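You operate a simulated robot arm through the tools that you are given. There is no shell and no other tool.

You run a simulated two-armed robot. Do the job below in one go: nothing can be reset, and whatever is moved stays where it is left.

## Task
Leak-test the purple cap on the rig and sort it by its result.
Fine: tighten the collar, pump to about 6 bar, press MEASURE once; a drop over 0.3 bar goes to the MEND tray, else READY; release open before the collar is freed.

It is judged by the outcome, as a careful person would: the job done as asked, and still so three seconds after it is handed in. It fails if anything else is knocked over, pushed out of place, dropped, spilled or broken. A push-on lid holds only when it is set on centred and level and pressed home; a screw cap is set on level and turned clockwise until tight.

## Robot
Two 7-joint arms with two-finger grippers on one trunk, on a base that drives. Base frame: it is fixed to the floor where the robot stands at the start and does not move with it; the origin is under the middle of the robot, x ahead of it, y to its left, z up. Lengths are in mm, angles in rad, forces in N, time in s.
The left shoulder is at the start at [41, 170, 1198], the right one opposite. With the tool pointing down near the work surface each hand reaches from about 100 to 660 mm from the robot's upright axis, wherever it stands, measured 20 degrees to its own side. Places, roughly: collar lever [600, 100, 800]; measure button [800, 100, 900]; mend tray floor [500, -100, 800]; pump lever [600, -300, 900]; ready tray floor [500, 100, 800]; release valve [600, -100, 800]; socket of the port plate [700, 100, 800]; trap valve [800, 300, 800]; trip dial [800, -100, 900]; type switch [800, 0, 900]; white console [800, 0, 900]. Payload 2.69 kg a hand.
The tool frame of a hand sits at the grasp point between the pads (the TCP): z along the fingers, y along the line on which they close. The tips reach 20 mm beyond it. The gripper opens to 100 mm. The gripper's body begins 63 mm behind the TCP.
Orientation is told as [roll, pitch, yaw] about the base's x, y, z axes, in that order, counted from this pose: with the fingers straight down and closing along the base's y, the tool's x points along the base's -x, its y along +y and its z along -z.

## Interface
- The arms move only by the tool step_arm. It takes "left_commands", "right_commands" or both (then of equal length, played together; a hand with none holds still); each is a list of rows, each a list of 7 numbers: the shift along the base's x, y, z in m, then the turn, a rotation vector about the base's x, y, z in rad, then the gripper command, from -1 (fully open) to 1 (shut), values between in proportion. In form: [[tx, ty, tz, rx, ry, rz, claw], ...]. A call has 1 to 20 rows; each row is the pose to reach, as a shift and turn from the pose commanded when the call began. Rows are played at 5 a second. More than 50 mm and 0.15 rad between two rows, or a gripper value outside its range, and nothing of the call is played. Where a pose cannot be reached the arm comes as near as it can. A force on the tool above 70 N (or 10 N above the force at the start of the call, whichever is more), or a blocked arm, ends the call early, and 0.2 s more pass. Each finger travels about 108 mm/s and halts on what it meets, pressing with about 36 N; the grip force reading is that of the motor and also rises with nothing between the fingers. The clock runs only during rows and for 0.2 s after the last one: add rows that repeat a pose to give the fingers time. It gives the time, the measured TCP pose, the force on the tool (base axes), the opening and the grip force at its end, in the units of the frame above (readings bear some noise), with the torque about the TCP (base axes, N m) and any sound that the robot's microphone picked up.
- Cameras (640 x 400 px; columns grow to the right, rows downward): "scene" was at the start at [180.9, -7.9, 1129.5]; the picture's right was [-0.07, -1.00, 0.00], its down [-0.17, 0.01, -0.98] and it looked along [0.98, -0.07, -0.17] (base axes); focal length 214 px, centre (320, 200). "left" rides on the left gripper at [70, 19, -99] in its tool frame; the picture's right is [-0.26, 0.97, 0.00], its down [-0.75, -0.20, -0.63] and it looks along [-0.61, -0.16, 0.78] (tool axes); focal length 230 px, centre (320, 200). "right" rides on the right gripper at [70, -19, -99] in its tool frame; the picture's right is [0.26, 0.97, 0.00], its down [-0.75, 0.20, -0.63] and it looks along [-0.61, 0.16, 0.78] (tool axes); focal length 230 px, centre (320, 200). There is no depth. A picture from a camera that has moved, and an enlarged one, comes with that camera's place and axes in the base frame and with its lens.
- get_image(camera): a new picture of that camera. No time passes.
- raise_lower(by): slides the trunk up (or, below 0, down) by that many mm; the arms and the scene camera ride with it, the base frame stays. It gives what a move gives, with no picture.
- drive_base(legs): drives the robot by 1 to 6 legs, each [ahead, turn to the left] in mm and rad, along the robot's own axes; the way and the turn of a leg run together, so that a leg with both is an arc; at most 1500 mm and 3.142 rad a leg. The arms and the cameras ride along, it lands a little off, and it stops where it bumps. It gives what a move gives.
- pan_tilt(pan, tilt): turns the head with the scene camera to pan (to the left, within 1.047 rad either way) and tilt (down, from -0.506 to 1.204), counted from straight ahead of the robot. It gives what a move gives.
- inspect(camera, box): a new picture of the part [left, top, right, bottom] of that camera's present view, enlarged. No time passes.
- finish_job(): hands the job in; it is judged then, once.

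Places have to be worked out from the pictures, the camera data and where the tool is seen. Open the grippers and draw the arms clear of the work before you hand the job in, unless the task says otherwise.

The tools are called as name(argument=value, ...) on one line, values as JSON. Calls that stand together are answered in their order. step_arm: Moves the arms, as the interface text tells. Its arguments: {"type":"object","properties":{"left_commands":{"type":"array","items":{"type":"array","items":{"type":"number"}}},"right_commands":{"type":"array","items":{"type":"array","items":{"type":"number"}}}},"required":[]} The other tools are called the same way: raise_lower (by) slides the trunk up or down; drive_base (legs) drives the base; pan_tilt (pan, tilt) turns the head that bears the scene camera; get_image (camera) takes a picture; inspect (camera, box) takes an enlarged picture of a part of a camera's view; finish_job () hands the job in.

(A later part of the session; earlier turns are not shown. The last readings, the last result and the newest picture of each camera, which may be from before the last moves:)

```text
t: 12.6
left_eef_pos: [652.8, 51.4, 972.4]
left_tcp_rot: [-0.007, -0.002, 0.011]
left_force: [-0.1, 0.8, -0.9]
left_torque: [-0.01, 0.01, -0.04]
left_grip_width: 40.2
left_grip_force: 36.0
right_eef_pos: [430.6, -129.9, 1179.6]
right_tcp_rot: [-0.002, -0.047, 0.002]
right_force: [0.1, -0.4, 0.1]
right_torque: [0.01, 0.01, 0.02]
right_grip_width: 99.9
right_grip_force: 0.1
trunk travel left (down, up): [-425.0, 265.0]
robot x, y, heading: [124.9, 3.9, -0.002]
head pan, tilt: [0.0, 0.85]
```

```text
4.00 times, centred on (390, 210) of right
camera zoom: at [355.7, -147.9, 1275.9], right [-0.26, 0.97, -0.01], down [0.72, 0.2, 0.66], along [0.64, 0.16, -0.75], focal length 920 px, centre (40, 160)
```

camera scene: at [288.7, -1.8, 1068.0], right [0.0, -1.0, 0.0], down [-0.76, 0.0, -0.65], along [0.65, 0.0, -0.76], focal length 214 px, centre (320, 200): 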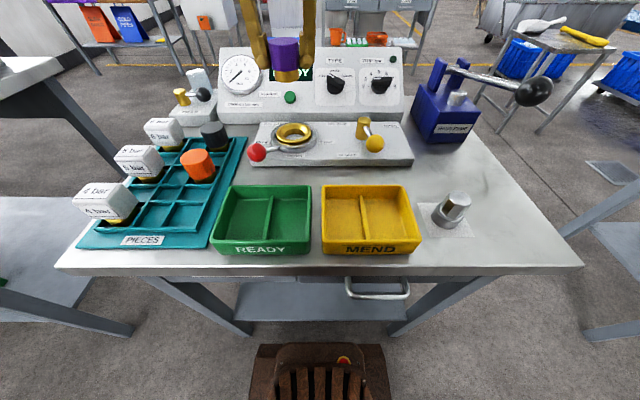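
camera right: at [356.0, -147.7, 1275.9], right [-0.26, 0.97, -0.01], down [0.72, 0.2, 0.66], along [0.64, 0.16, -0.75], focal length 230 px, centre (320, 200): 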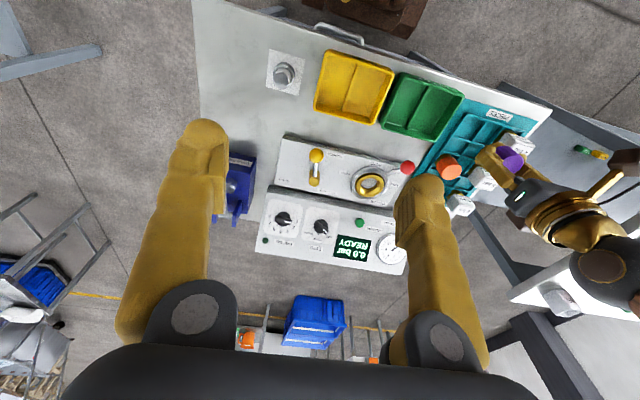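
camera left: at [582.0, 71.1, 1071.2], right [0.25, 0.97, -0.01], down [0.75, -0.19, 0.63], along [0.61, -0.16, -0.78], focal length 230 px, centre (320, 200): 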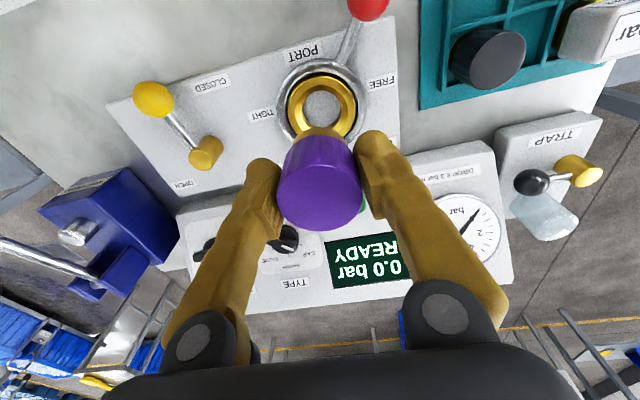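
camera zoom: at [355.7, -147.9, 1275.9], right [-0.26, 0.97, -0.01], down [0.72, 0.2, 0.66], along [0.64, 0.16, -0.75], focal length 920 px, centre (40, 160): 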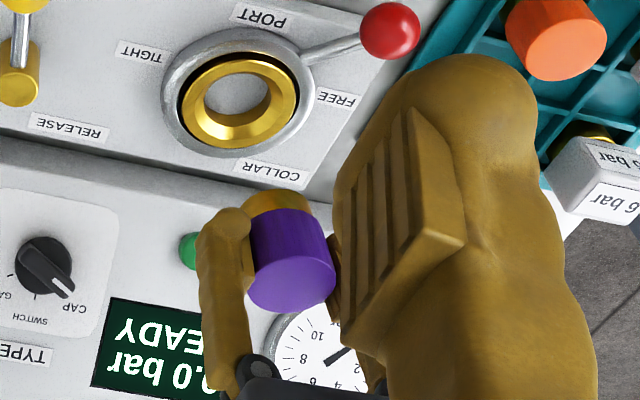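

Views disagree by a few millimetres on y, so I zoom tighter on the cap's brass end and on the ring for a better measure.

inspect(camera="scene", box=[260, 30, 340, 80])

inspect(camera="scene", box=[260, 115, 340, 165])

inspect(camera="left", box=[270, 60, 370, 250])

```text
8.00 times, centred on (300, 55) of scene
camera zoom: at [288.7, -1.8, 1068.0], right [0.0, -1.0, 0.0], down [-0.76, 0.0, -0.65], along [0.65, 0.0, -0.76], focal length 1716 px, centre (480, 1360)
```

zoom: 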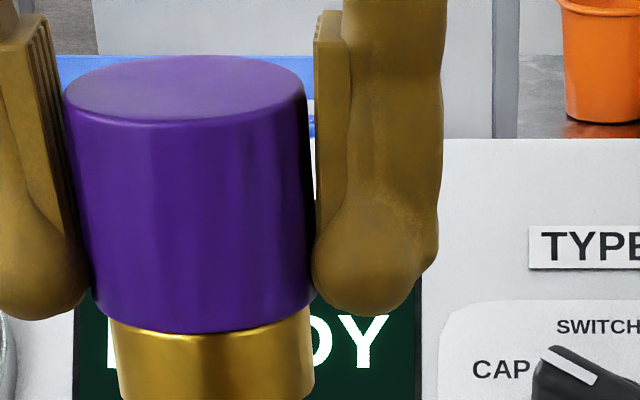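

```text
8.00 times, centred on (300, 140) of scene
camera zoom: at [288.7, -1.8, 1068.0], right [0.0, -1.0, 0.0], down [-0.76, 0.0, -0.65], along [0.65, 0.0, -0.76], focal length 1716 px, centre (480, 680)
```

zoom: 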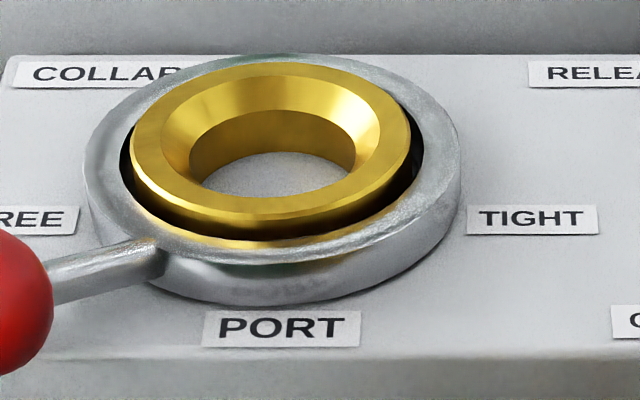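

```text
2.11 times, centred on (320, 155) of left
camera zoom: at [582.0, 71.1, 1071.2], right [0.25, 0.97, -0.01], down [0.75, -0.19, 0.63], along [0.61, -0.16, -0.78], focal length 484 px, centre (320, 295)
```

zoom: 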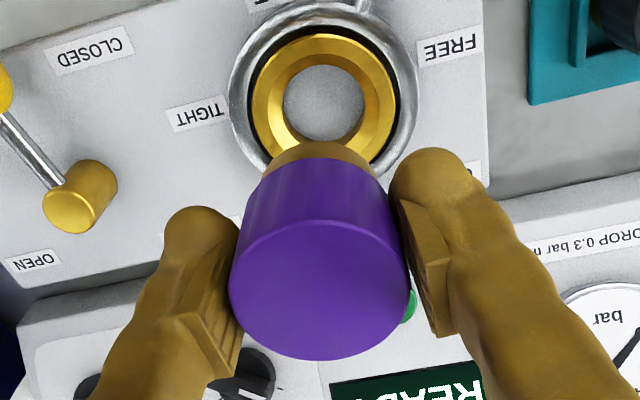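

The ring and the cap's plug (about 38 mm, 15 mm long) look off by only 1–3 mm in y. I level the tool, shift 1.5 mm to the right and go down to about 10 mm above the ring to measure again from close.

step_arm(left_commands=[[0.0, -0.0015, -0.02, 0.007, 0.002, -0.011, 1], [0.0, -0.0015, -0.05, 0.007, 0.002, -0.011, 1], [0.0, -0.0015, -0.08, 0.007, 0.002, -0.011, 1], [0.0, -0.0015, -0.08, 0.007, 0.002, -0.011, 1], [0.0, -0.0015, -0.08, 0.007, 0.002, -0.011, 1]])

inspect(camera="scene", box=[255, 90, 335, 160])

inspect(camera="left", box=[250, 60, 390, 240])

inspect(camera="right", box=[330, 150, 410, 220])

```text
t: 13.8
left_eef_pos: [650.4, 48.9, 889.0]
left_tcp_rot: [0.007, 0.001, -0.003]
left_force: [0.6, -0.8, -1.4]
left_torque: [0.0, 0.0, -0.03]
left_grip_width: 40.5
left_grip_force: 36.2
right_eef_pos: [429.7, -129.4, 1180.6]
right_tcp_rot: [-0.004, -0.046, 0.0]
right_force: [-1.1, 0.2, 0.3]
right_torque: [0.0, -0.03, 0.01]
right_grip_width: 100.0
right_grip_force: 0.1
trunk travel left (down, up): [-425.0, 265.0]
robot x, y, heading: [124.6, 0.4, 0.004]
head pan, tilt: [0.0, 0.85]
```

```text
5.71 times, centred on (295, 125) of scene
camera zoom: at [288.6, -1.8, 1068.0], right [0.0, -1.0, 0.0], down [-0.76, 0.0, -0.65], along [0.65, 0.0, -0.76], focal length 1226 px, centre (463, 629)
```

zoom: 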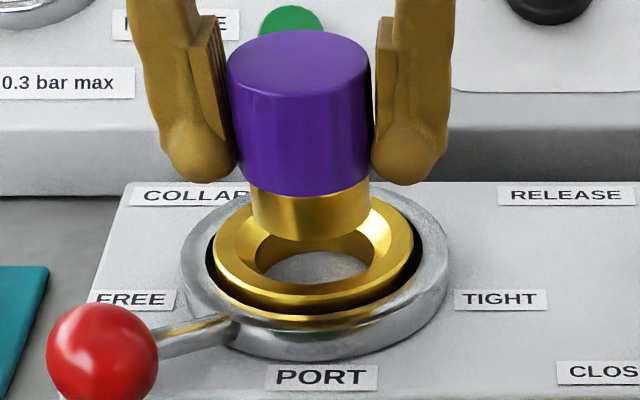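

```text
2.22 times, centred on (320, 150) of left
camera zoom: at [580.5, 67.9, 989.6], right [0.26, 0.97, 0.01], down [0.75, -0.21, 0.63], along [0.61, -0.16, -0.78], focal length 511 px, centre (320, 311)
```

zoom: 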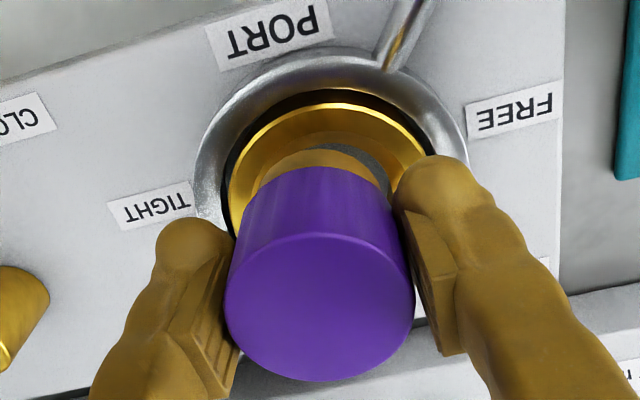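

```text
5.71 times, centred on (370, 185) of right
camera zoom: at [355.5, -147.9, 1276.0], right [-0.26, 0.97, -0.01], down [0.72, 0.2, 0.66], along [0.64, 0.16, -0.75], focal length 1315 px, centre (34, 286)
```

zoom: 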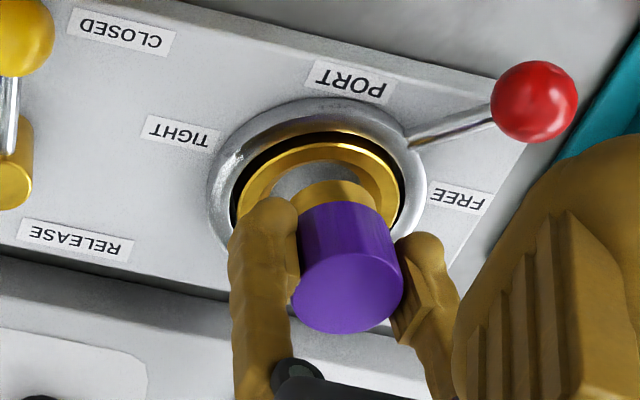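

Combining the views, the ring centre lies about 4 mm ahead and 2 mm left of the cap's axis. I correct that and lower gently into the chamfered mouth, watching the force.

step_arm(left_commands=[[0.004, 0.0018, 0.0, 0, 0, 0, 1], [0.004, 0.0018, -0.006, 0, 0, 0, 1], [0.004, 0.0018, -0.012, 0, 0, 0, 1], [0.004, 0.0018, -0.015, 0, 0, 0, 1], [0.004, 0.0018, -0.018, 0, 0, 0, 1], [0.004, 0.0018, -0.018, 0, 0, 0, 1]])

inspect(camera="scene", box=[255, 90, 335, 160])

inspect(camera="left", box=[250, 60, 390, 240])

inspect(camera="right", box=[330, 150, 410, 220])

```text
t: 15.2
left_eef_pos: [654.2, 48.3, 872.5]
left_tcp_rot: [0.009, 0.0, -0.011]
left_force: [0.8, -0.7, -0.1]
left_torque: [0.0, -0.02, 0.01]
left_grip_width: 40.2
left_grip_force: 36.0
right_eef_pos: [429.6, -129.8, 1180.8]
right_tcp_rot: [-0.005, -0.048, 0.001]
right_force: [0.0, -0.8, 0.7]
right_torque: [-0.01, -0.01, 0.05]
right_grip_width: 100.0
right_grip_force: 0.0
trunk travel left (down, up): [-425.0, 265.0]
robot x, y, heading: [122.8, 2.0, -0.001]
head pan, tilt: [0.0, 0.85]
```

```text
5.71 times, centred on (295, 125) of scene
camera zoom: at [288.4, -1.7, 1068.0], right [0.0, -1.0, 0.0], down [-0.76, 0.0, -0.65], along [0.65, 0.0, -0.76], focal length 1226 px, centre (463, 629)
```

zoom: 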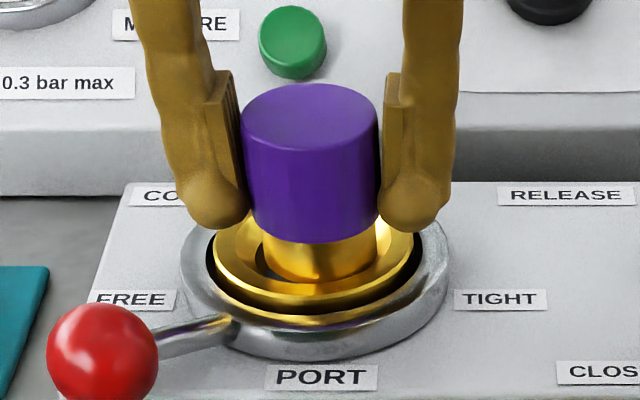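

```text
2.22 times, centred on (320, 150) of left
camera zoom: at [584.0, 67.1, 971.4], right [0.27, 0.96, 0.01], down [0.75, -0.21, 0.63], along [0.61, -0.16, -0.78], focal length 511 px, centre (320, 311)
```

zoom: 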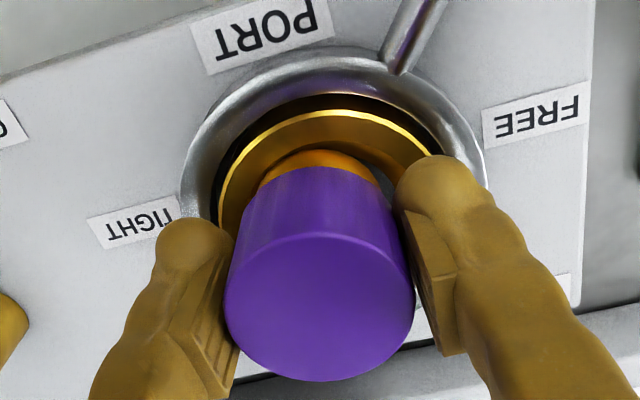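

```text
5.71 times, centred on (370, 185) of right
camera zoom: at [355.2, -147.9, 1276.0], right [-0.26, 0.97, -0.01], down [0.72, 0.2, 0.66], along [0.64, 0.16, -0.75], focal length 1315 px, centre (34, 286)
```

zoom: 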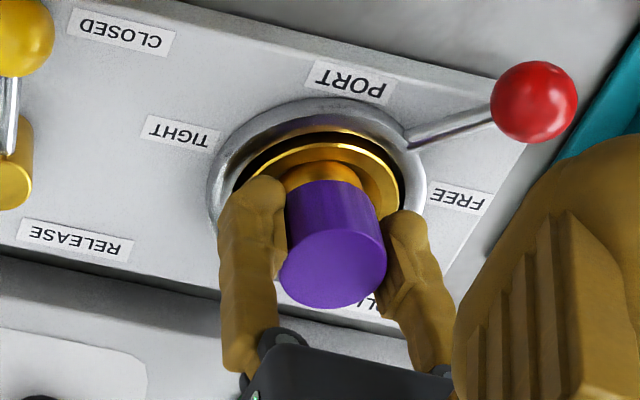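

No contact yet; the hand settled about 2 mm right of where I asked, with a slight yaw. I correct that at this height before going further down.

step_arm(left_commands=[[0.0, 0.0025, 0.0, -0.009, 0, 0.011, 1], [0.0, 0.0025, 0.0, -0.009, 0, 0.011, 1], [0.0, 0.0025, 0.0, -0.009, 0, 0.011, 1]])

inspect(camera="scene", box=[255, 90, 335, 160])

inspect(camera="left", box=[250, 60, 390, 240])

inspect(camera="right", box=[330, 150, 410, 220])

```text
t: 16.0
left_eef_pos: [654.4, 49.9, 872.5]
left_tcp_rot: [0.0, 0.0, 0.0]
left_force: [0.4, -1.1, -0.8]
left_torque: [0.03, 0.0, 0.02]
left_grip_width: 40.3
left_grip_force: 36.3
right_eef_pos: [429.7, -128.7, 1182.0]
right_tcp_rot: [-0.002, -0.048, -0.002]
right_force: [0.1, 0.6, 0.5]
right_torque: [-0.01, -0.02, -0.02]
right_grip_width: 100.0
right_grip_force: 0.0
trunk travel left (down, up): [-425.0, 265.0]
robot x, y, heading: [120.2, -1.4, -0.002]
head pan, tilt: [0.0, 0.85]
```

```text
5.71 times, centred on (295, 125) of scene
camera zoom: at [288.4, -1.7, 1068.0], right [0.0, -1.0, 0.0], down [-0.76, 0.0, -0.65], along [0.65, 0.0, -0.76], focal length 1226 px, centre (463, 629)
```

zoom: 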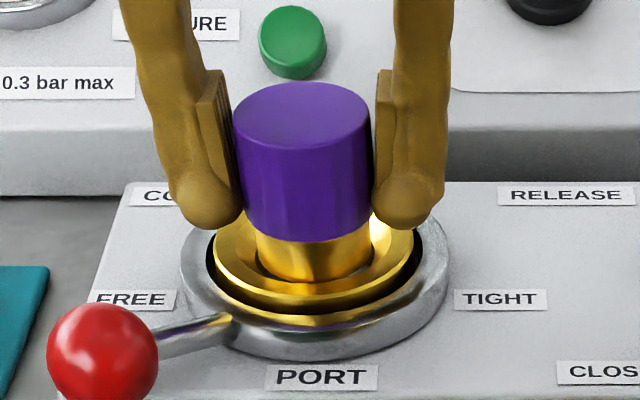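

```text
2.22 times, centred on (320, 150) of left
camera zoom: at [583.4, 69.5, 971.9], right [0.26, 0.97, 0.0], down [0.75, -0.2, 0.63], along [0.61, -0.16, -0.78], focal length 511 px, centre (320, 311)
```

zoom: 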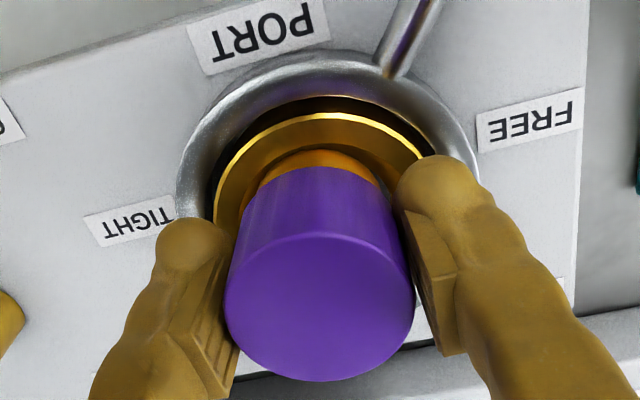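

```text
5.71 times, centred on (370, 185) of right
camera zoom: at [355.2, -147.8, 1276.0], right [-0.26, 0.97, -0.01], down [0.72, 0.2, 0.66], along [0.64, 0.16, -0.75], focal length 1315 px, centre (34, 286)
```

zoom: 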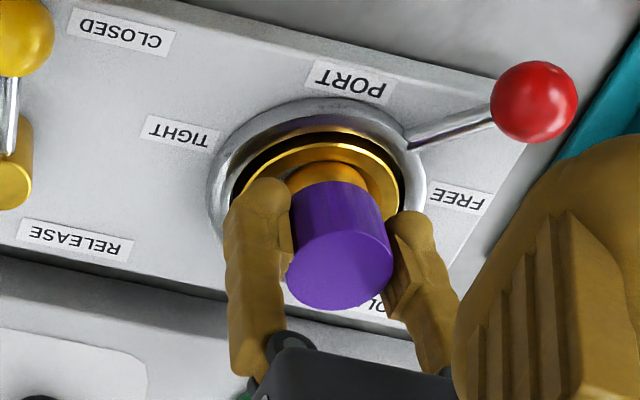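

The plug is now centred within about a millimetre in all views. I lower slowly to bring it into the hole, stopping with the fingertips just above the rim.

step_arm(left_commands=[[0.0, 0.0, -0.002, 0, 0, 0, 1], [0.0, 0.0, -0.004, 0, 0, 0, 1], [0.0, 0.0, -0.006, 0, 0, 0, 1], [0.0, 0.0, -0.008, 0, 0, 0, 1], [0.0, 0.0, -0.008, 0, 0, 0, 1]])

inspect(camera="scene", box=[255, 90, 335, 160])

inspect(camera="left", box=[250, 60, 390, 240])

```text
t: 17.2
left_eef_pos: [656.1, 49.5, 867.6]
left_tcp_rot: [-0.001, -0.01, 0.001]
left_force: [16.2, 2.6, 28.7]
left_torque: [0.04, -0.01, -0.03]
left_grip_width: 40.2
left_grip_force: 36.1
right_eef_pos: [428.9, -129.5, 1180.2]
right_tcp_rot: [-0.004, -0.046, 0.0]
right_force: [0.5, 0.2, 0.3]
right_torque: [-0.03, 0.0, 0.01]
right_grip_width: 100.2
right_grip_force: 0.1
trunk travel left (down, up): [-425.0, 265.0]
robot x, y, heading: [125.3, -0.3, 0.003]
head pan, tilt: [0.0, 0.85]
```

```text
5.71 times, centred on (295, 125) of scene
camera zoom: at [287.9, -1.7, 1068.3], right [0.0, -1.0, 0.0], down [-0.76, 0.0, -0.65], along [0.65, 0.0, -0.76], focal length 1226 px, centre (463, 629)
```

zoom: 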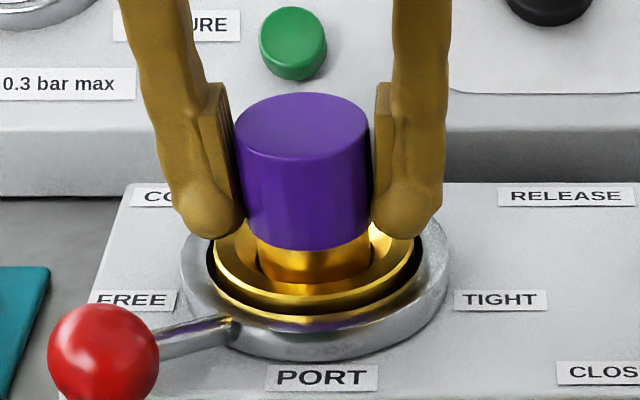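

```text
2.22 times, centred on (320, 150) of left
camera zoom: at [585.5, 70.3, 966.1], right [0.26, 0.97, 0.0], down [0.75, -0.2, 0.64], along [0.62, -0.16, -0.77], focal length 511 px, centre (320, 311)
```

zoom: 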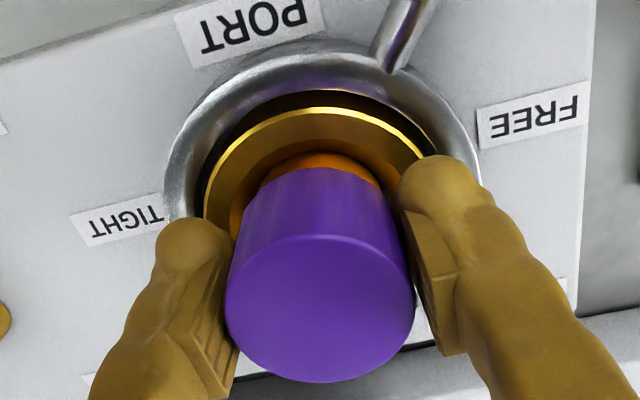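

The upward 29 N with a 16 N push ahead says the plug is riding on the near side of the chamfer, so the hole is further ahead. I shift ahead in small steps while keeping the light downward push.

step_arm(left_commands=[[0.0015, 0.0, 0.001, 0, 0, 0, 1], [0.003, 0.0, 0.001, 0, 0, 0, 1], [0.003, 0.0, 0.001, 0, 0, 0, 1]])

```text
t: 18.0
left_eef_pos: [658.3, 50.8, 866.6]
left_tcp_rot: [0.002, -0.002, -0.001]
left_force: [10.7, 4.9, 22.3]
left_torque: [0.09, 0.08, -0.07]
left_grip_width: 40.4
left_grip_force: 36.2
right_eef_pos: [428.8, -129.5, 1180.2]
right_tcp_rot: [-0.004, -0.047, 0.001]
right_force: [-0.4, -0.2, 0.1]
right_torque: [-0.01, 0.01, 0.03]
right_grip_width: 100.2
right_grip_force: 0.2
trunk travel left (down, up): [-425.0, 265.0]
robot x, y, heading: [121.4, 1.5, -0.001]
head pan, tilt: [0.0, 0.85]
```

The push has dropped and still points ahead and slightly left. I continue 2 mm ahead and 1 mm left.

step_arm(left_commands=[[0.001, 0.0005, 0.0, 0, 0, 0, 1], [0.002, 0.001, 0.0, 0, 0, 0, 1], [0.002, 0.001, 0.0, 0, 0, 0, 1]])

inspect(camera="scene", box=[255, 90, 335, 160])

inspect(camera="left", box=[250, 60, 390, 240])

```text
t: 18.8
left_eef_pos: [657.2, 50.5, 864.1]
left_tcp_rot: [0.0, 0.005, 0.001]
left_force: [2.2, 1.1, -1.5]
left_torque: [0.03, -0.07, -0.03]
left_grip_width: 40.3
left_grip_force: 36.3
right_eef_pos: [430.7, -128.8, 1179.8]
right_tcp_rot: [-0.003, -0.045, 0.0]
right_force: [-0.2, 0.5, -0.5]
right_torque: [0.0, 0.03, 0.03]
right_grip_width: 100.0
right_grip_force: 0.0
trunk travel left (down, up): [-425.0, 265.0]
robot x, y, heading: [123.5, 5.3, 0.002]
head pan, tilt: [0.0, 0.85]
```

```text
5.71 times, centred on (295, 125) of scene
camera zoom: at [288.6, -1.6, 1067.9], right [0.0, -1.0, 0.0], down [-0.76, 0.0, -0.65], along [0.65, 0.0, -0.76], focal length 1226 px, centre (463, 629)
```

zoom: 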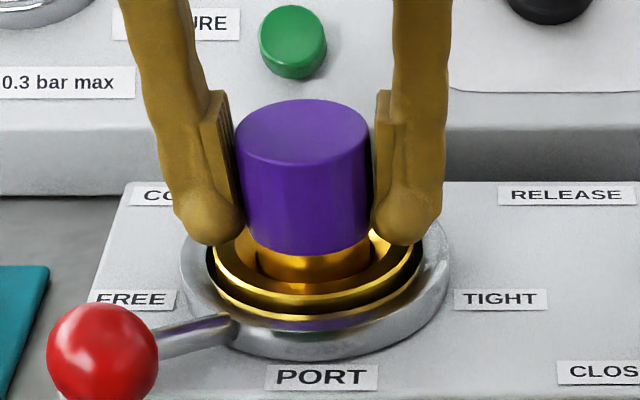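

```text
2.22 times, centred on (320, 150) of left
camera zoom: at [588.0, 70.5, 963.8], right [0.26, 0.97, 0.0], down [0.75, -0.2, 0.63], along [0.6, -0.16, -0.78], focal length 511 px, centre (320, 311)
```

zoom: 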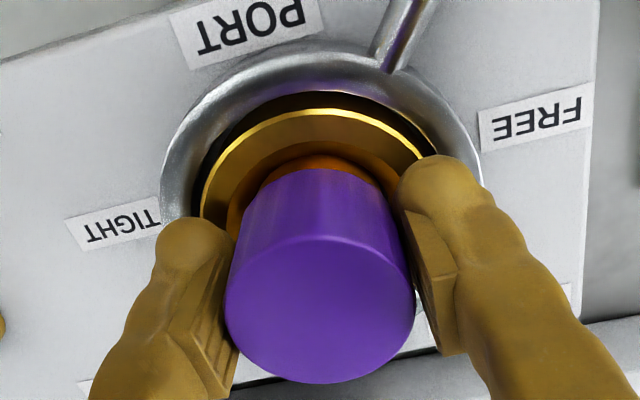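

It slipped into the hole (forces near zero). I lower a few millimetres more to engage it further before releasing.

step_arm(left_commands=[[0.0, 0.0, -0.002, 0, 0, 0, 1], [0.0, 0.0, -0.004, 0, 0, 0, 1], [0.0, 0.0, -0.004, 0, 0, 0, 1]])

inspect(camera="scene", box=[255, 90, 335, 160])

```text
t: 19.6
left_eef_pos: [658.7, 51.5, 860.9]
left_tcp_rot: [0.0, 0.002, 0.0]
left_force: [-0.5, 0.6, -0.8]
left_torque: [-0.01, 0.03, 0.01]
left_grip_width: 40.3
left_grip_force: 35.5
right_eef_pos: [430.4, -128.9, 1181.0]
right_tcp_rot: [-0.004, -0.046, 0.001]
right_force: [0.5, 0.1, 0.3]
right_torque: [0.01, -0.02, 0.02]
right_grip_width: 100.0
right_grip_force: 0.0
trunk travel left (down, up): [-425.0, 265.0]
robot x, y, heading: [126.9, 1.8, -0.002]
head pan, tilt: [0.0, 0.85]
```

```text
5.71 times, centred on (295, 125) of scene
camera zoom: at [288.4, -1.7, 1068.0], right [0.0, -1.0, 0.0], down [-0.76, 0.0, -0.65], along [0.65, 0.0, -0.76], focal length 1226 px, centre (463, 629)
```

zoom: 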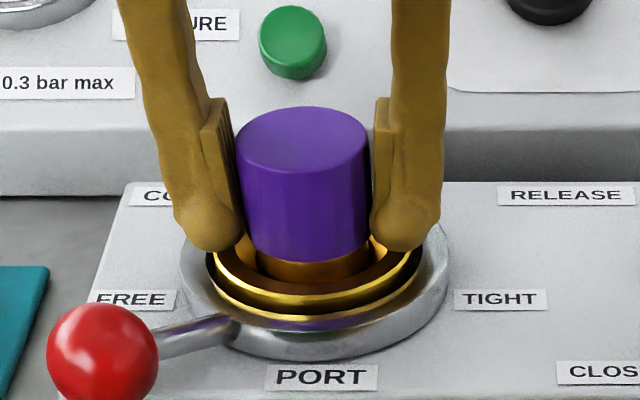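

Still free of contact; I keep lowering in small steps until there is resistance.

step_arm(left_commands=[[0.0, 0.0, -0.0015, 0, 0, 0, 1], [0.0, 0.0, -0.003, 0, 0, 0, 1], [0.0, 0.0, -0.003, 0, 0, 0, 1]])

```text
t: 20.4
left_eef_pos: [659.3, 51.6, 859.0]
left_tcp_rot: [0.0, 0.0, 0.001]
left_force: [0.2, 0.5, -1.0]
left_torque: [0.03, 0.01, 0.0]
left_grip_width: 40.1
left_grip_force: 36.0
right_eef_pos: [430.1, -129.5, 1181.5]
right_tcp_rot: [-0.003, -0.046, 0.0]
right_force: [-0.4, 0.2, 1.5]
right_torque: [-0.01, 0.0, 0.0]
right_grip_width: 99.9
right_grip_force: 0.1
trunk travel left (down, up): [-425.0, 265.0]
robot x, y, heading: [122.7, 0.7, 0.001]
head pan, tilt: [0.0, 0.85]
```

No resistance yet at 859; another 3 mm down.

step_arm(left_commands=[[0.0, 0.0, -0.0015, 0, 0, 0, 1], [0.0, 0.0, -0.003, 0, 0, 0, 1], [0.0, 0.0, -0.003, 0, 0, 0, 1]])

inspect(camera="scene", box=[255, 90, 335, 160])

inspect(camera="right", box=[330, 150, 410, 220])

```text
t: 21.2
left_eef_pos: [659.1, 52.0, 857.9]
left_tcp_rot: [0.002, -0.006, -0.001]
left_force: [-2.6, 0.0, 23.1]
left_torque: [0.13, 0.13, 0.0]
left_grip_width: 40.2
left_grip_force: 36.1
right_eef_pos: [427.7, -129.3, 1180.5]
right_tcp_rot: [-0.002, -0.049, -0.001]
right_force: [0.5, -0.1, 0.5]
right_torque: [0.03, 0.02, 0.0]
right_grip_width: 99.8
right_grip_force: 0.0
trunk travel left (down, up): [-425.0, 265.0]
robot x, y, heading: [122.8, 0.5, 0.0]
head pan, tilt: [0.0, 0.85]
```

```text
5.71 times, centred on (295, 125) of scene
camera zoom: at [286.4, -1.8, 1068.6], right [0.0, -1.0, 0.0], down [-0.76, 0.0, -0.65], along [0.65, 0.0, -0.76], focal length 1226 px, centre (463, 629)
```

zoom: 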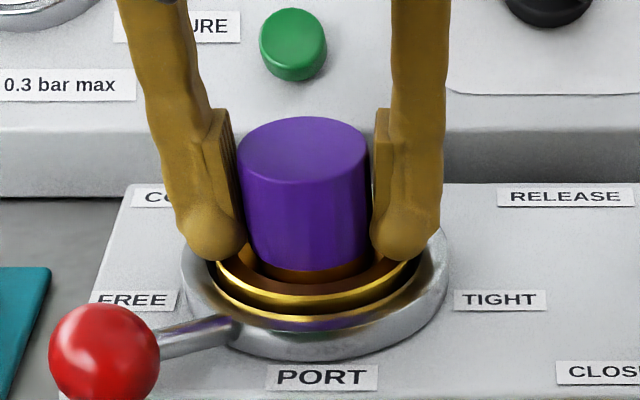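

```text
5.71 times, centred on (370, 185) of right
camera zoom: at [353.0, -148.0, 1276.7], right [-0.26, 0.97, -0.01], down [0.72, 0.2, 0.67], along [0.65, 0.16, -0.75], focal length 1315 px, centre (34, 286)
```

zoom: 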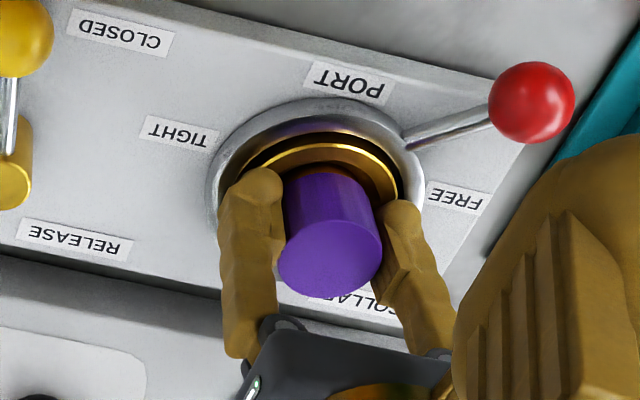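

Resistance of 23 N at 857.9 — cap seated or fingertips on the rim. I relieve the push, open the fingers slightly and look.

step_arm(left_commands=[[0.0, 0.0, 0.0025, 0, 0, 0, 1], [0.0, 0.0, 0.0025, 0, 0, 0, 0.1], [0.0, 0.0, 0.0025, 0, 0, 0, -0.2], [0.0, 0.0, 0.0025, 0, 0, 0, -0.2], [0.0, 0.0, 0.0025, 0, 0, 0, -0.2]])

inspect(camera="scene", box=[255, 90, 335, 160])

inspect(camera="right", box=[330, 150, 410, 220])

```text
t: 22.4
left_eef_pos: [658.2, 53.6, 858.4]
left_tcp_rot: [0.001, 0.0, 0.002]
left_force: [-1.3, 1.8, 12.0]
left_torque: [-0.4, 0.03, -0.07]
left_grip_width: 59.0
left_grip_force: 0.2
right_eef_pos: [428.3, -128.8, 1181.1]
right_tcp_rot: [-0.004, -0.047, 0.001]
right_force: [-0.3, 0.0, 0.3]
right_torque: [-0.02, 0.03, -0.03]
right_grip_width: 99.9
right_grip_force: 0.1
trunk travel left (down, up): [-425.0, 265.0]
robot x, y, heading: [120.0, 2.7, 0.002]
head pan, tilt: [0.0, 0.85]
```

```text
5.71 times, centred on (295, 125) of scene
camera zoom: at [287.4, -1.0, 1068.2], right [0.0, -1.0, 0.0], down [-0.76, 0.0, -0.65], along [0.65, 0.0, -0.76], focal length 1226 px, centre (463, 629)
```

zoom: 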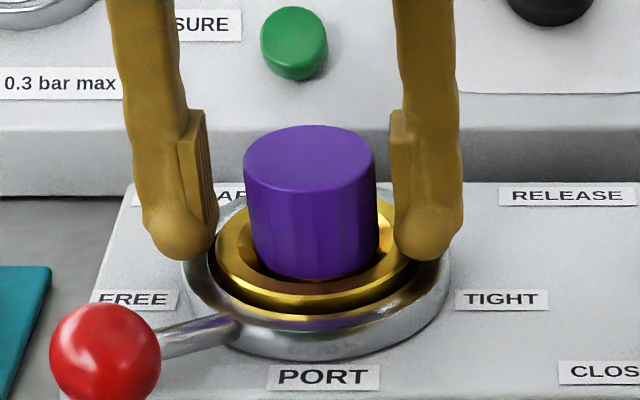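

```text
5.71 times, centred on (370, 185) of right
camera zoom: at [354.1, -147.0, 1276.4], right [-0.26, 0.97, -0.02], down [0.72, 0.2, 0.66], along [0.64, 0.16, -0.75], focal length 1315 px, centre (34, 286)
```

zoom: 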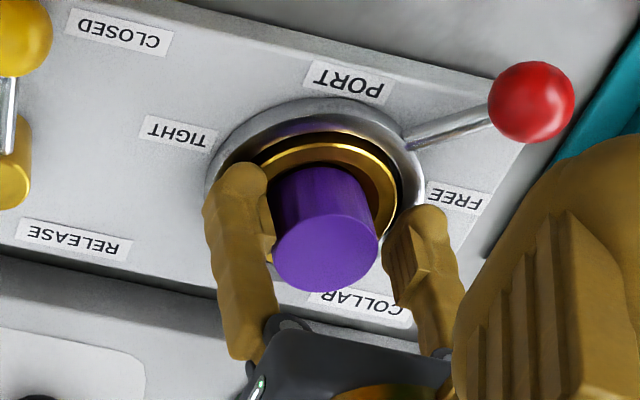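

The cap dropped in and stands upright; a fingertip still rests on the rim. I raise the left hand straight up clear of the cap.

step_arm(left_commands=[[0.0, 0.0, 0.005, 0, 0, 0, -0.2], [0.0, 0.0, 0.025, 0, 0, 0, -0.2], [0.0, 0.0, 0.055, 0, 0, 0, -0.2], [0.0, 0.0, 0.09, 0, 0, 0, -0.2], [0.0, 0.0, 0.09, 0, 0, 0, -0.2]])

inspect(camera="scene", box=[225, 90, 345, 170])

inspect(camera="left", box=[240, 40, 400, 200])

inspect(camera="right", box=[330, 150, 410, 220])

```text
t: 23.6
left_eef_pos: [658.8, 50.3, 947.8]
left_tcp_rot: [0.001, 0.003, 0.001]
left_force: [-0.8, -0.2, -0.1]
left_torque: [-0.02, 0.02, -0.03]
left_grip_width: 60.0
left_grip_force: 0.1
right_eef_pos: [430.7, -129.3, 1180.5]
right_tcp_rot: [-0.001, -0.048, 0.0]
right_force: [0.9, 0.2, -0.6]
right_torque: [0.0, 0.01, -0.02]
right_grip_width: 99.8
right_grip_force: 0.0
trunk travel left (down, up): [-425.0, 265.0]
robot x, y, heading: [122.8, 0.9, -0.0]
head pan, tilt: [0.0, 0.85]
```

```text
5.00 times, centred on (285, 130) of scene
camera zoom: at [288.7, -1.7, 1067.9], right [0.0, -1.0, 0.0], down [-0.76, 0.0, -0.65], along [0.65, 0.0, -0.76], focal length 1072 px, centre (495, 550)
```

zoom: 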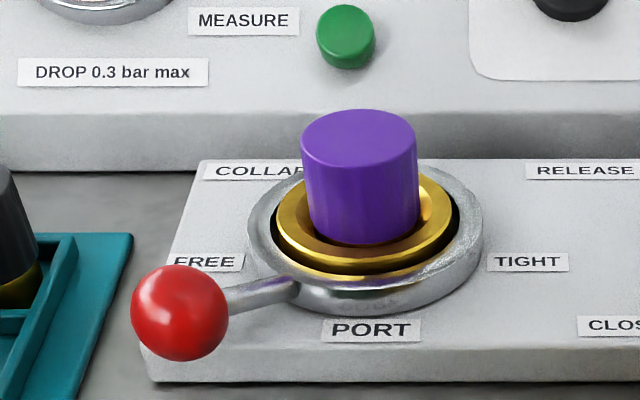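

```text
2.50 times, centred on (320, 120) of left
camera zoom: at [588.8, 71.3, 1048.4], right [0.26, 0.97, 0.0], down [0.75, -0.2, 0.63], along [0.61, -0.16, -0.78], focal length 575 px, centre (320, 400)
```

zoom: 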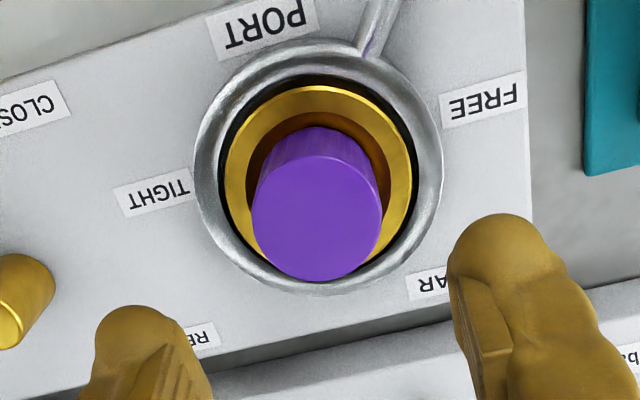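

```text
5.71 times, centred on (370, 185) of right
camera zoom: at [355.7, -147.8, 1275.9], right [-0.26, 0.97, -0.01], down [0.72, 0.2, 0.66], along [0.64, 0.16, -0.75], focal length 1315 px, centre (34, 286)
```

zoom: 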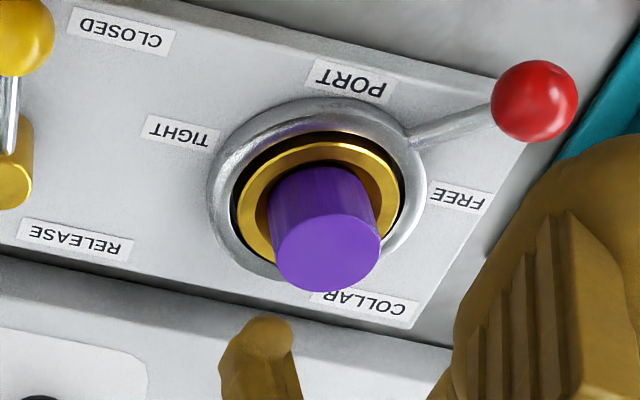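

The cap stands level in the socket with its top at about z = 869, i.e. on the socket floor. I close the fingers and press lightly on its top to make sure it is home.

step_arm(left_commands=[[0.0, 0.0, 0.0, 0, 0, 0, 1], [0.0, 0.001, -0.02, 0, 0, 0, 1], [0.0, 0.001, -0.045, 0, 0, 0, 1], [0.0, 0.001, -0.052, 0, 0, 0, 1], [0.0, 0.001, -0.056, 0, 0, 0, 1], [0.0, 0.001, -0.059, 0, 0, 0, 1], [0.0, 0.001, -0.061, 0, 0, 0, 1], [0.0, 0.001, -0.061, 0, 0, 0, 1]])

inspect(camera="scene", box=[225, 90, 345, 170])

```text
t: 25.4
left_eef_pos: [658.9, 52.2, 887.9]
left_tcp_rot: [-0.001, 0.001, -0.001]
left_force: [-0.5, -0.2, 0.4]
left_torque: [-0.01, 0.0, 0.01]
left_grip_width: 0.0
left_grip_force: 29.4
right_eef_pos: [431.0, -129.4, 1180.1]
right_tcp_rot: [-0.005, -0.047, 0.0]
right_force: [0.8, -0.5, 0.1]
right_torque: [0.0, -0.02, 0.02]
right_grip_width: 100.2
right_grip_force: 0.2
trunk travel left (down, up): [-425.0, 265.0]
robot x, y, heading: [122.5, 0.5, 0.001]
head pan, tilt: [0.0, 0.85]
```

```text
5.00 times, centred on (285, 130) of scene
camera zoom: at [288.3, -1.7, 1068.0], right [0.0, -1.0, 0.0], down [-0.76, 0.0, -0.65], along [0.65, 0.0, -0.76], focal length 1072 px, centre (495, 550)
```

zoom: 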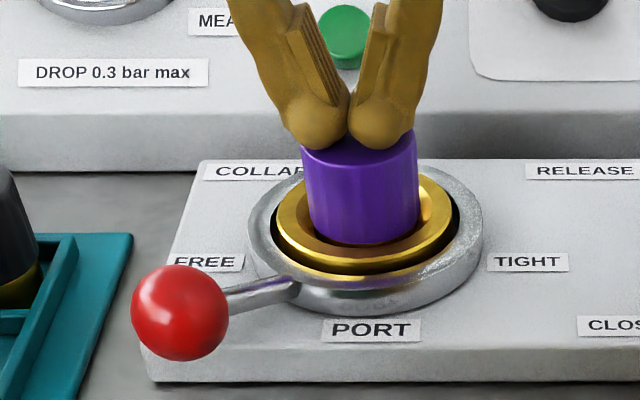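

The fingers are just above the top; I go a few millimetres further for a light press.

step_arm(left_commands=[[0.0, 0.0, -0.002, 0, 0, 0, 1], [0.0, 0.0, -0.004, 0, 0, 0, 1], [0.0, 0.0, -0.005, 0, 0, 0, 1], [0.0, 0.0, -0.005, 0, 0, 0, 1]])

```text
t: 26.4
left_eef_pos: [658.3, 51.6, 883.3]
left_tcp_rot: [0.001, -0.003, -0.001]
left_force: [-2.7, 1.6, 21.2]
left_torque: [0.01, 0.12, -0.01]
left_grip_width: 6.1
left_grip_force: 29.6
right_eef_pos: [428.5, -129.1, 1180.9]
right_tcp_rot: [0.0, -0.05, 0.0]
right_force: [-0.4, 0.4, -0.6]
right_torque: [0.0, 0.05, -0.01]
right_grip_width: 100.0
right_grip_force: 0.0
trunk travel left (down, up): [-425.0, 265.0]
robot x, y, heading: [121.0, -2.4, -0.002]
head pan, tilt: [0.0, 0.85]
```

The press met 21 N, so the cap is seated. I lift the hand, move above the red collar ball at about [579, 104, 850] and open to straddle it.

step_arm(left_commands=[[0, 0, 0.02, 0, 0, 0, 1], [0, 0, 0.06, 0, 0, 0, 0.5], [-0.04, 0.026, 0.07, 0, 0, 0, -0.3], [-0.0795, 0.0525, 0.07, 0, 0, 0, -0.3], [-0.0795, 0.0525, 0.07, 0, 0, 0, -0.3]])

get_image(camera="left")

inspect(camera="scene", box=[205, 70, 345, 170])

```text
t: 27.6
left_eef_pos: [579.6, 105.1, 951.9]
left_tcp_rot: [-0.002, 0.001, 0.0]
left_force: [0.4, 0.5, 0.1]
left_torque: [0.0, 0.02, 0.02]
left_grip_width: 64.7
left_grip_force: 0.1
right_eef_pos: [430.7, -128.9, 1180.3]
right_tcp_rot: [-0.001, -0.046, 0.001]
right_force: [-0.7, -0.2, -0.5]
right_torque: [-0.02, 0.01, -0.01]
right_grip_width: 99.8
right_grip_force: 0.0
trunk travel left (down, up): [-425.0, 265.0]
robot x, y, heading: [124.1, 0.3, -0.005]
head pan, tilt: [0.0, 0.85]
```

```text
taken
camera left: at [508.7, 124.0, 1052.2], right [0.26, 0.97, 0.0], down [0.75, -0.2, 0.63], along [0.61, -0.16, -0.78], focal length 230 px, centre (320, 200)
```

left: 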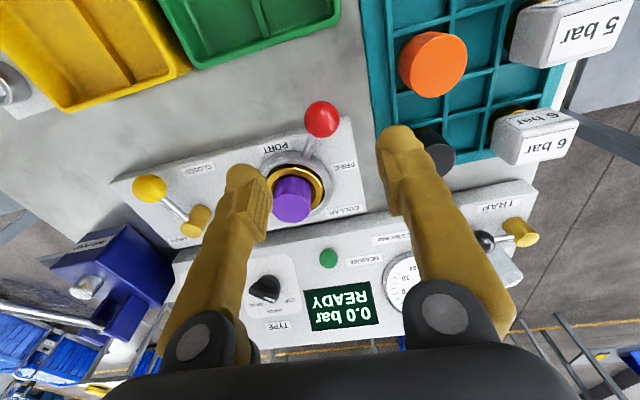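

```text
4.00 times, centred on (275, 120) of scene
camera zoom: at [288.7, -1.9, 1068.0], right [0.0, -1.0, 0.0], down [-0.76, 0.0, -0.65], along [0.65, 0.0, -0.76], focal length 858 px, centre (500, 520)
```

zoom: 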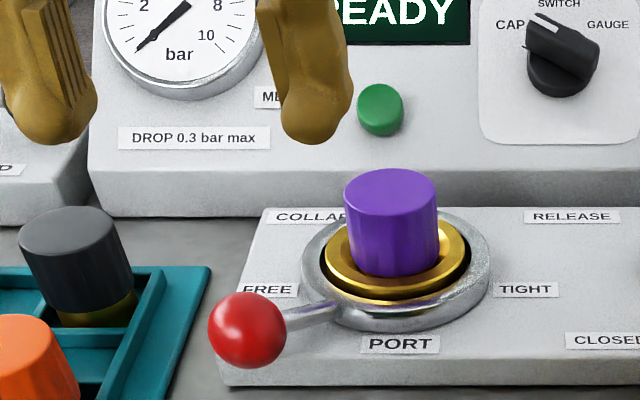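

The ball is centred between the fingers. I descend around it and narrow the fingers to about 42 mm so they straddle it loosely.

step_arm(left_commands=[[0, 0, -0.04, 0, 0, 0, -0.3], [0, 0, -0.08, 0, 0, 0, -0.3], [0, 0, -0.1, 0, 0, 0, -0.3], [0, 0, -0.1, 0, 0, 0, -0.05], [0, 0, -0.1, 0, 0, 0, 0.16], [0, 0, -0.1, 0, 0, 0, 0.16]])

get_image(camera="left")

inspect(camera="scene", box=[205, 70, 345, 170])

```text
t: 29.0
left_eef_pos: [578.3, 104.1, 852.1]
left_tcp_rot: [0.0, 0.0, -0.001]
left_force: [-0.7, 0.9, -0.2]
left_torque: [-0.04, 0.0, -0.02]
left_grip_width: 42.1
left_grip_force: 0.0
right_eef_pos: [429.4, -128.2, 1179.9]
right_tcp_rot: [-0.005, -0.047, 0.0]
right_force: [0.4, -0.1, 0.7]
right_torque: [-0.04, -0.03, 0.01]
right_grip_width: 100.0
right_grip_force: 0.0
trunk travel left (down, up): [-425.0, 265.0]
robot x, y, heading: [122.7, 3.8, -0.004]
head pan, tilt: [0.0, 0.85]
```

```text
taken
camera left: at [507.8, 125.2, 951.8], right [0.26, 0.97, 0.0], down [0.75, -0.2, 0.63], along [0.61, -0.16, -0.78], focal length 230 px, centre (320, 200)
```

left: 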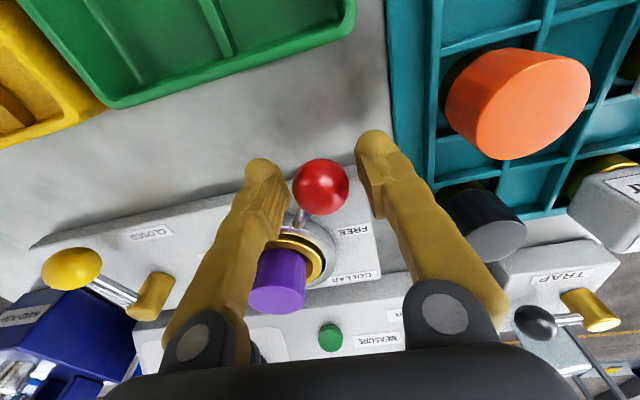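

```text
4.00 times, centred on (275, 120) of scene
camera zoom: at [288.2, -1.7, 1068.1], right [0.0, -1.0, 0.0], down [-0.76, 0.0, -0.65], along [0.65, 0.0, -0.76], focal length 858 px, centre (500, 520)
```

zoom: 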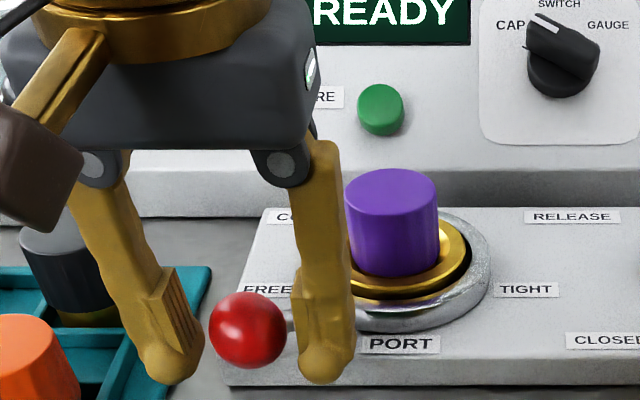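

The ball is between the fingers. I swing it along its arc about the collar centre [658.5, 51.5] toward TIGHT, first half way.

step_arm(left_commands=[[-0.0065, -0.0122, 0, 0, 0, 0, 0.16], [-0.0113, -0.0246, 0, 0, 0, 0, 0.16], [-0.0143, -0.0376, 0, 0, 0, 0, 0.16], [-0.0155, -0.0509, 0, 0, 0, 0, 0.16], [-0.0155, -0.0509, 0, 0, 0, 0, 0.16]])

inspect(camera="scene", box=[205, 70, 345, 170])

get_image(camera="left")

```text
t: 30.2
left_eef_pos: [570.6, 62.9, 854.1]
left_tcp_rot: [-0.028, 0.004, 0.044]
left_force: [-0.7, 1.4, -1.7]
left_torque: [-0.03, -0.01, 0.03]
left_grip_width: 42.5
left_grip_force: 0.7
right_eef_pos: [431.2, -127.8, 1180.8]
right_tcp_rot: [-0.004, -0.046, -0.001]
right_force: [-0.1, -0.2, -0.1]
right_torque: [0.04, 0.01, 0.0]
right_grip_width: 99.9
right_grip_force: 0.1
trunk travel left (down, up): [-425.0, 265.0]
robot x, y, heading: [123.3, -0.1, 0.001]
head pan, tilt: [0.0, 0.85]
```

```text
4.00 times, centred on (275, 120) of scene
camera zoom: at [288.3, -1.5, 1068.0], right [0.0, -1.0, 0.0], down [-0.76, 0.0, -0.65], along [0.65, 0.0, -0.76], focal length 858 px, centre (500, 520)
```

zoom: 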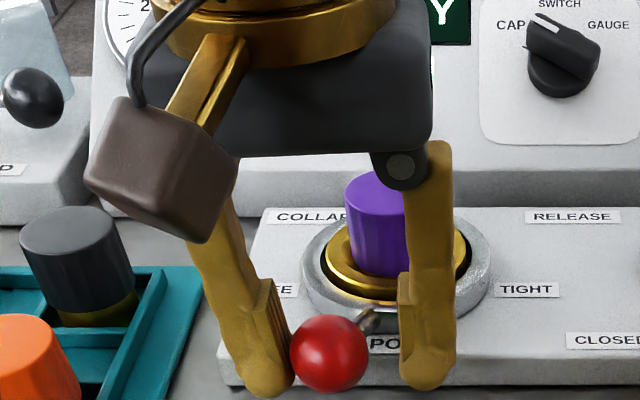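

```text
taken
camera left: at [499.2, 82.6, 953.5], right [0.21, 0.98, -0.03], down [0.76, -0.15, 0.63], along [0.61, -0.16, -0.78], focal length 230 px, centre (320, 200)
```

left: 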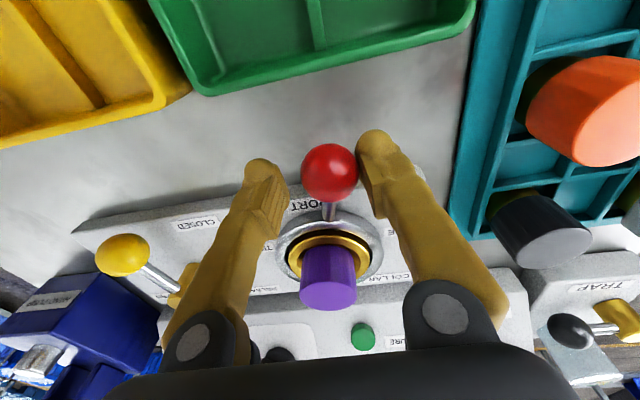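

The lever is following, but the hand sits ~10 mm short of the command with a small yaw and no force, so I hold the command to see whether it converges.

step_arm(left_commands=[[0, 0, 0, 0, 0, 0, 0.16], [0, 0, 0, 0, 0, 0, 0.16], [0, 0, 0, 0, 0, 0, 0.16]])

```text
t: 31.0
left_eef_pos: [569.8, 62.8, 855.0]
left_tcp_rot: [-0.026, 0.004, 0.045]
left_force: [0.1, 0.8, -0.7]
left_torque: [0.02, 0.01, 0.0]
left_grip_width: 42.5
left_grip_force: 0.6
right_eef_pos: [430.0, -129.3, 1180.3]
right_tcp_rot: [-0.003, -0.046, -0.001]
right_force: [-0.1, 0.6, -1.2]
right_torque: [0.02, -0.01, 0.0]
right_grip_width: 99.9
right_grip_force: 0.1
trunk travel left (down, up): [-425.0, 265.0]
robot x, y, heading: [123.3, -2.7, 0.005]
head pan, tilt: [0.0, 0.85]
```

It does not converge, so that arm posture is at a limit; the residual yaw suggests turning the hand counter-clockwise helps, which also suits the lever's swing. I add yaw in steps at the same place.

step_arm(left_commands=[[0, 0, 0, 0, 0, 0.12, 0.16], [0, 0, 0, 0, 0, 0.24, 0.16], [0, 0, 0, 0, 0, 0.34, 0.16], [0, 0, 0, 0, 0, 0.34, 0.16], [0, 0, 0, 0, 0, 0.34, 0.16]])

```text
t: 32.2
left_eef_pos: [572.0, 63.8, 856.1]
left_tcp_rot: [-0.029, 0.013, 0.394]
left_force: [0.2, 1.1, 0.8]
left_torque: [0.01, 0.04, 0.02]
left_grip_width: 42.4
left_grip_force: 0.4
right_eef_pos: [429.2, -130.2, 1179.3]
right_tcp_rot: [-0.004, -0.047, 0.0]
right_force: [0.6, -0.7, -0.5]
right_torque: [0.03, -0.04, -0.04]
right_grip_width: 100.0
right_grip_force: 0.1
trunk travel left (down, up): [-425.0, 265.0]
robot x, y, heading: [125.9, -3.3, 0.009]
head pan, tilt: [0.0, 0.85]
```

Yaw is followed but the place is not, so the shoulder side is limiting. I lift the left hand clear and will turn the base to the right, so that the lever lies in the left hand's good zone.

step_arm(left_commands=[[0.007, 0.01, 0.0, 0, 0, 0, 0.0], [0.007, 0.01, 0.03, 0, 0, 0, -0.1], [0.007, 0.01, 0.07, 0, 0, 0, -0.1], [0.007, 0.01, 0.11, 0, 0, 0, -0.1], [0.007, 0.02, 0.15, 0, 0, 0, -0.1], [0.007, 0.02, 0.15, 0, 0, 0, -0.1]])

inspect(camera="scene", box=[205, 70, 405, 190])

```text
t: 33.6
left_eef_pos: [572.2, 74.6, 999.8]
left_tcp_rot: [0.001, 0.002, 0.337]
left_force: [0.0, -0.1, -0.8]
left_torque: [-0.02, 0.06, 0.01]
left_grip_width: 54.8
left_grip_force: 0.0
right_eef_pos: [433.6, -128.2, 1180.0]
right_tcp_rot: [-0.003, -0.046, -0.001]
right_force: [1.2, 0.0, -0.2]
right_torque: [-0.02, 0.08, -0.05]
right_grip_width: 100.1
right_grip_force: 0.0
trunk travel left (down, up): [-425.0, 265.0]
robot x, y, heading: [125.8, 3.5, 0.003]
head pan, tilt: [0.0, 0.85]
```

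```text
3.20 times, centred on (305, 130) of scene
camera zoom: at [290.9, -1.0, 1067.6], right [0.0, -1.0, 0.0], down [-0.76, 0.0, -0.64], along [0.64, 0.0, -0.76], focal length 686 px, centre (368, 424)
```

zoom: 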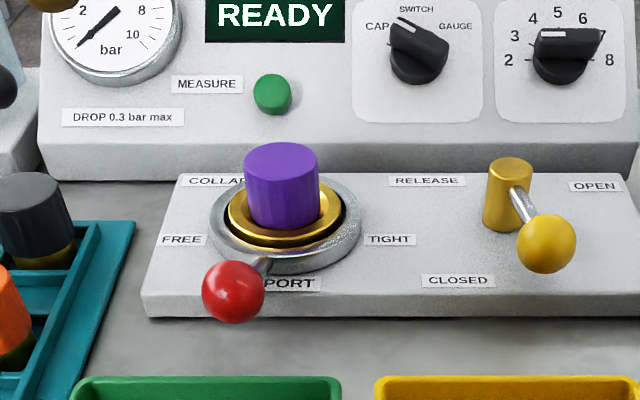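

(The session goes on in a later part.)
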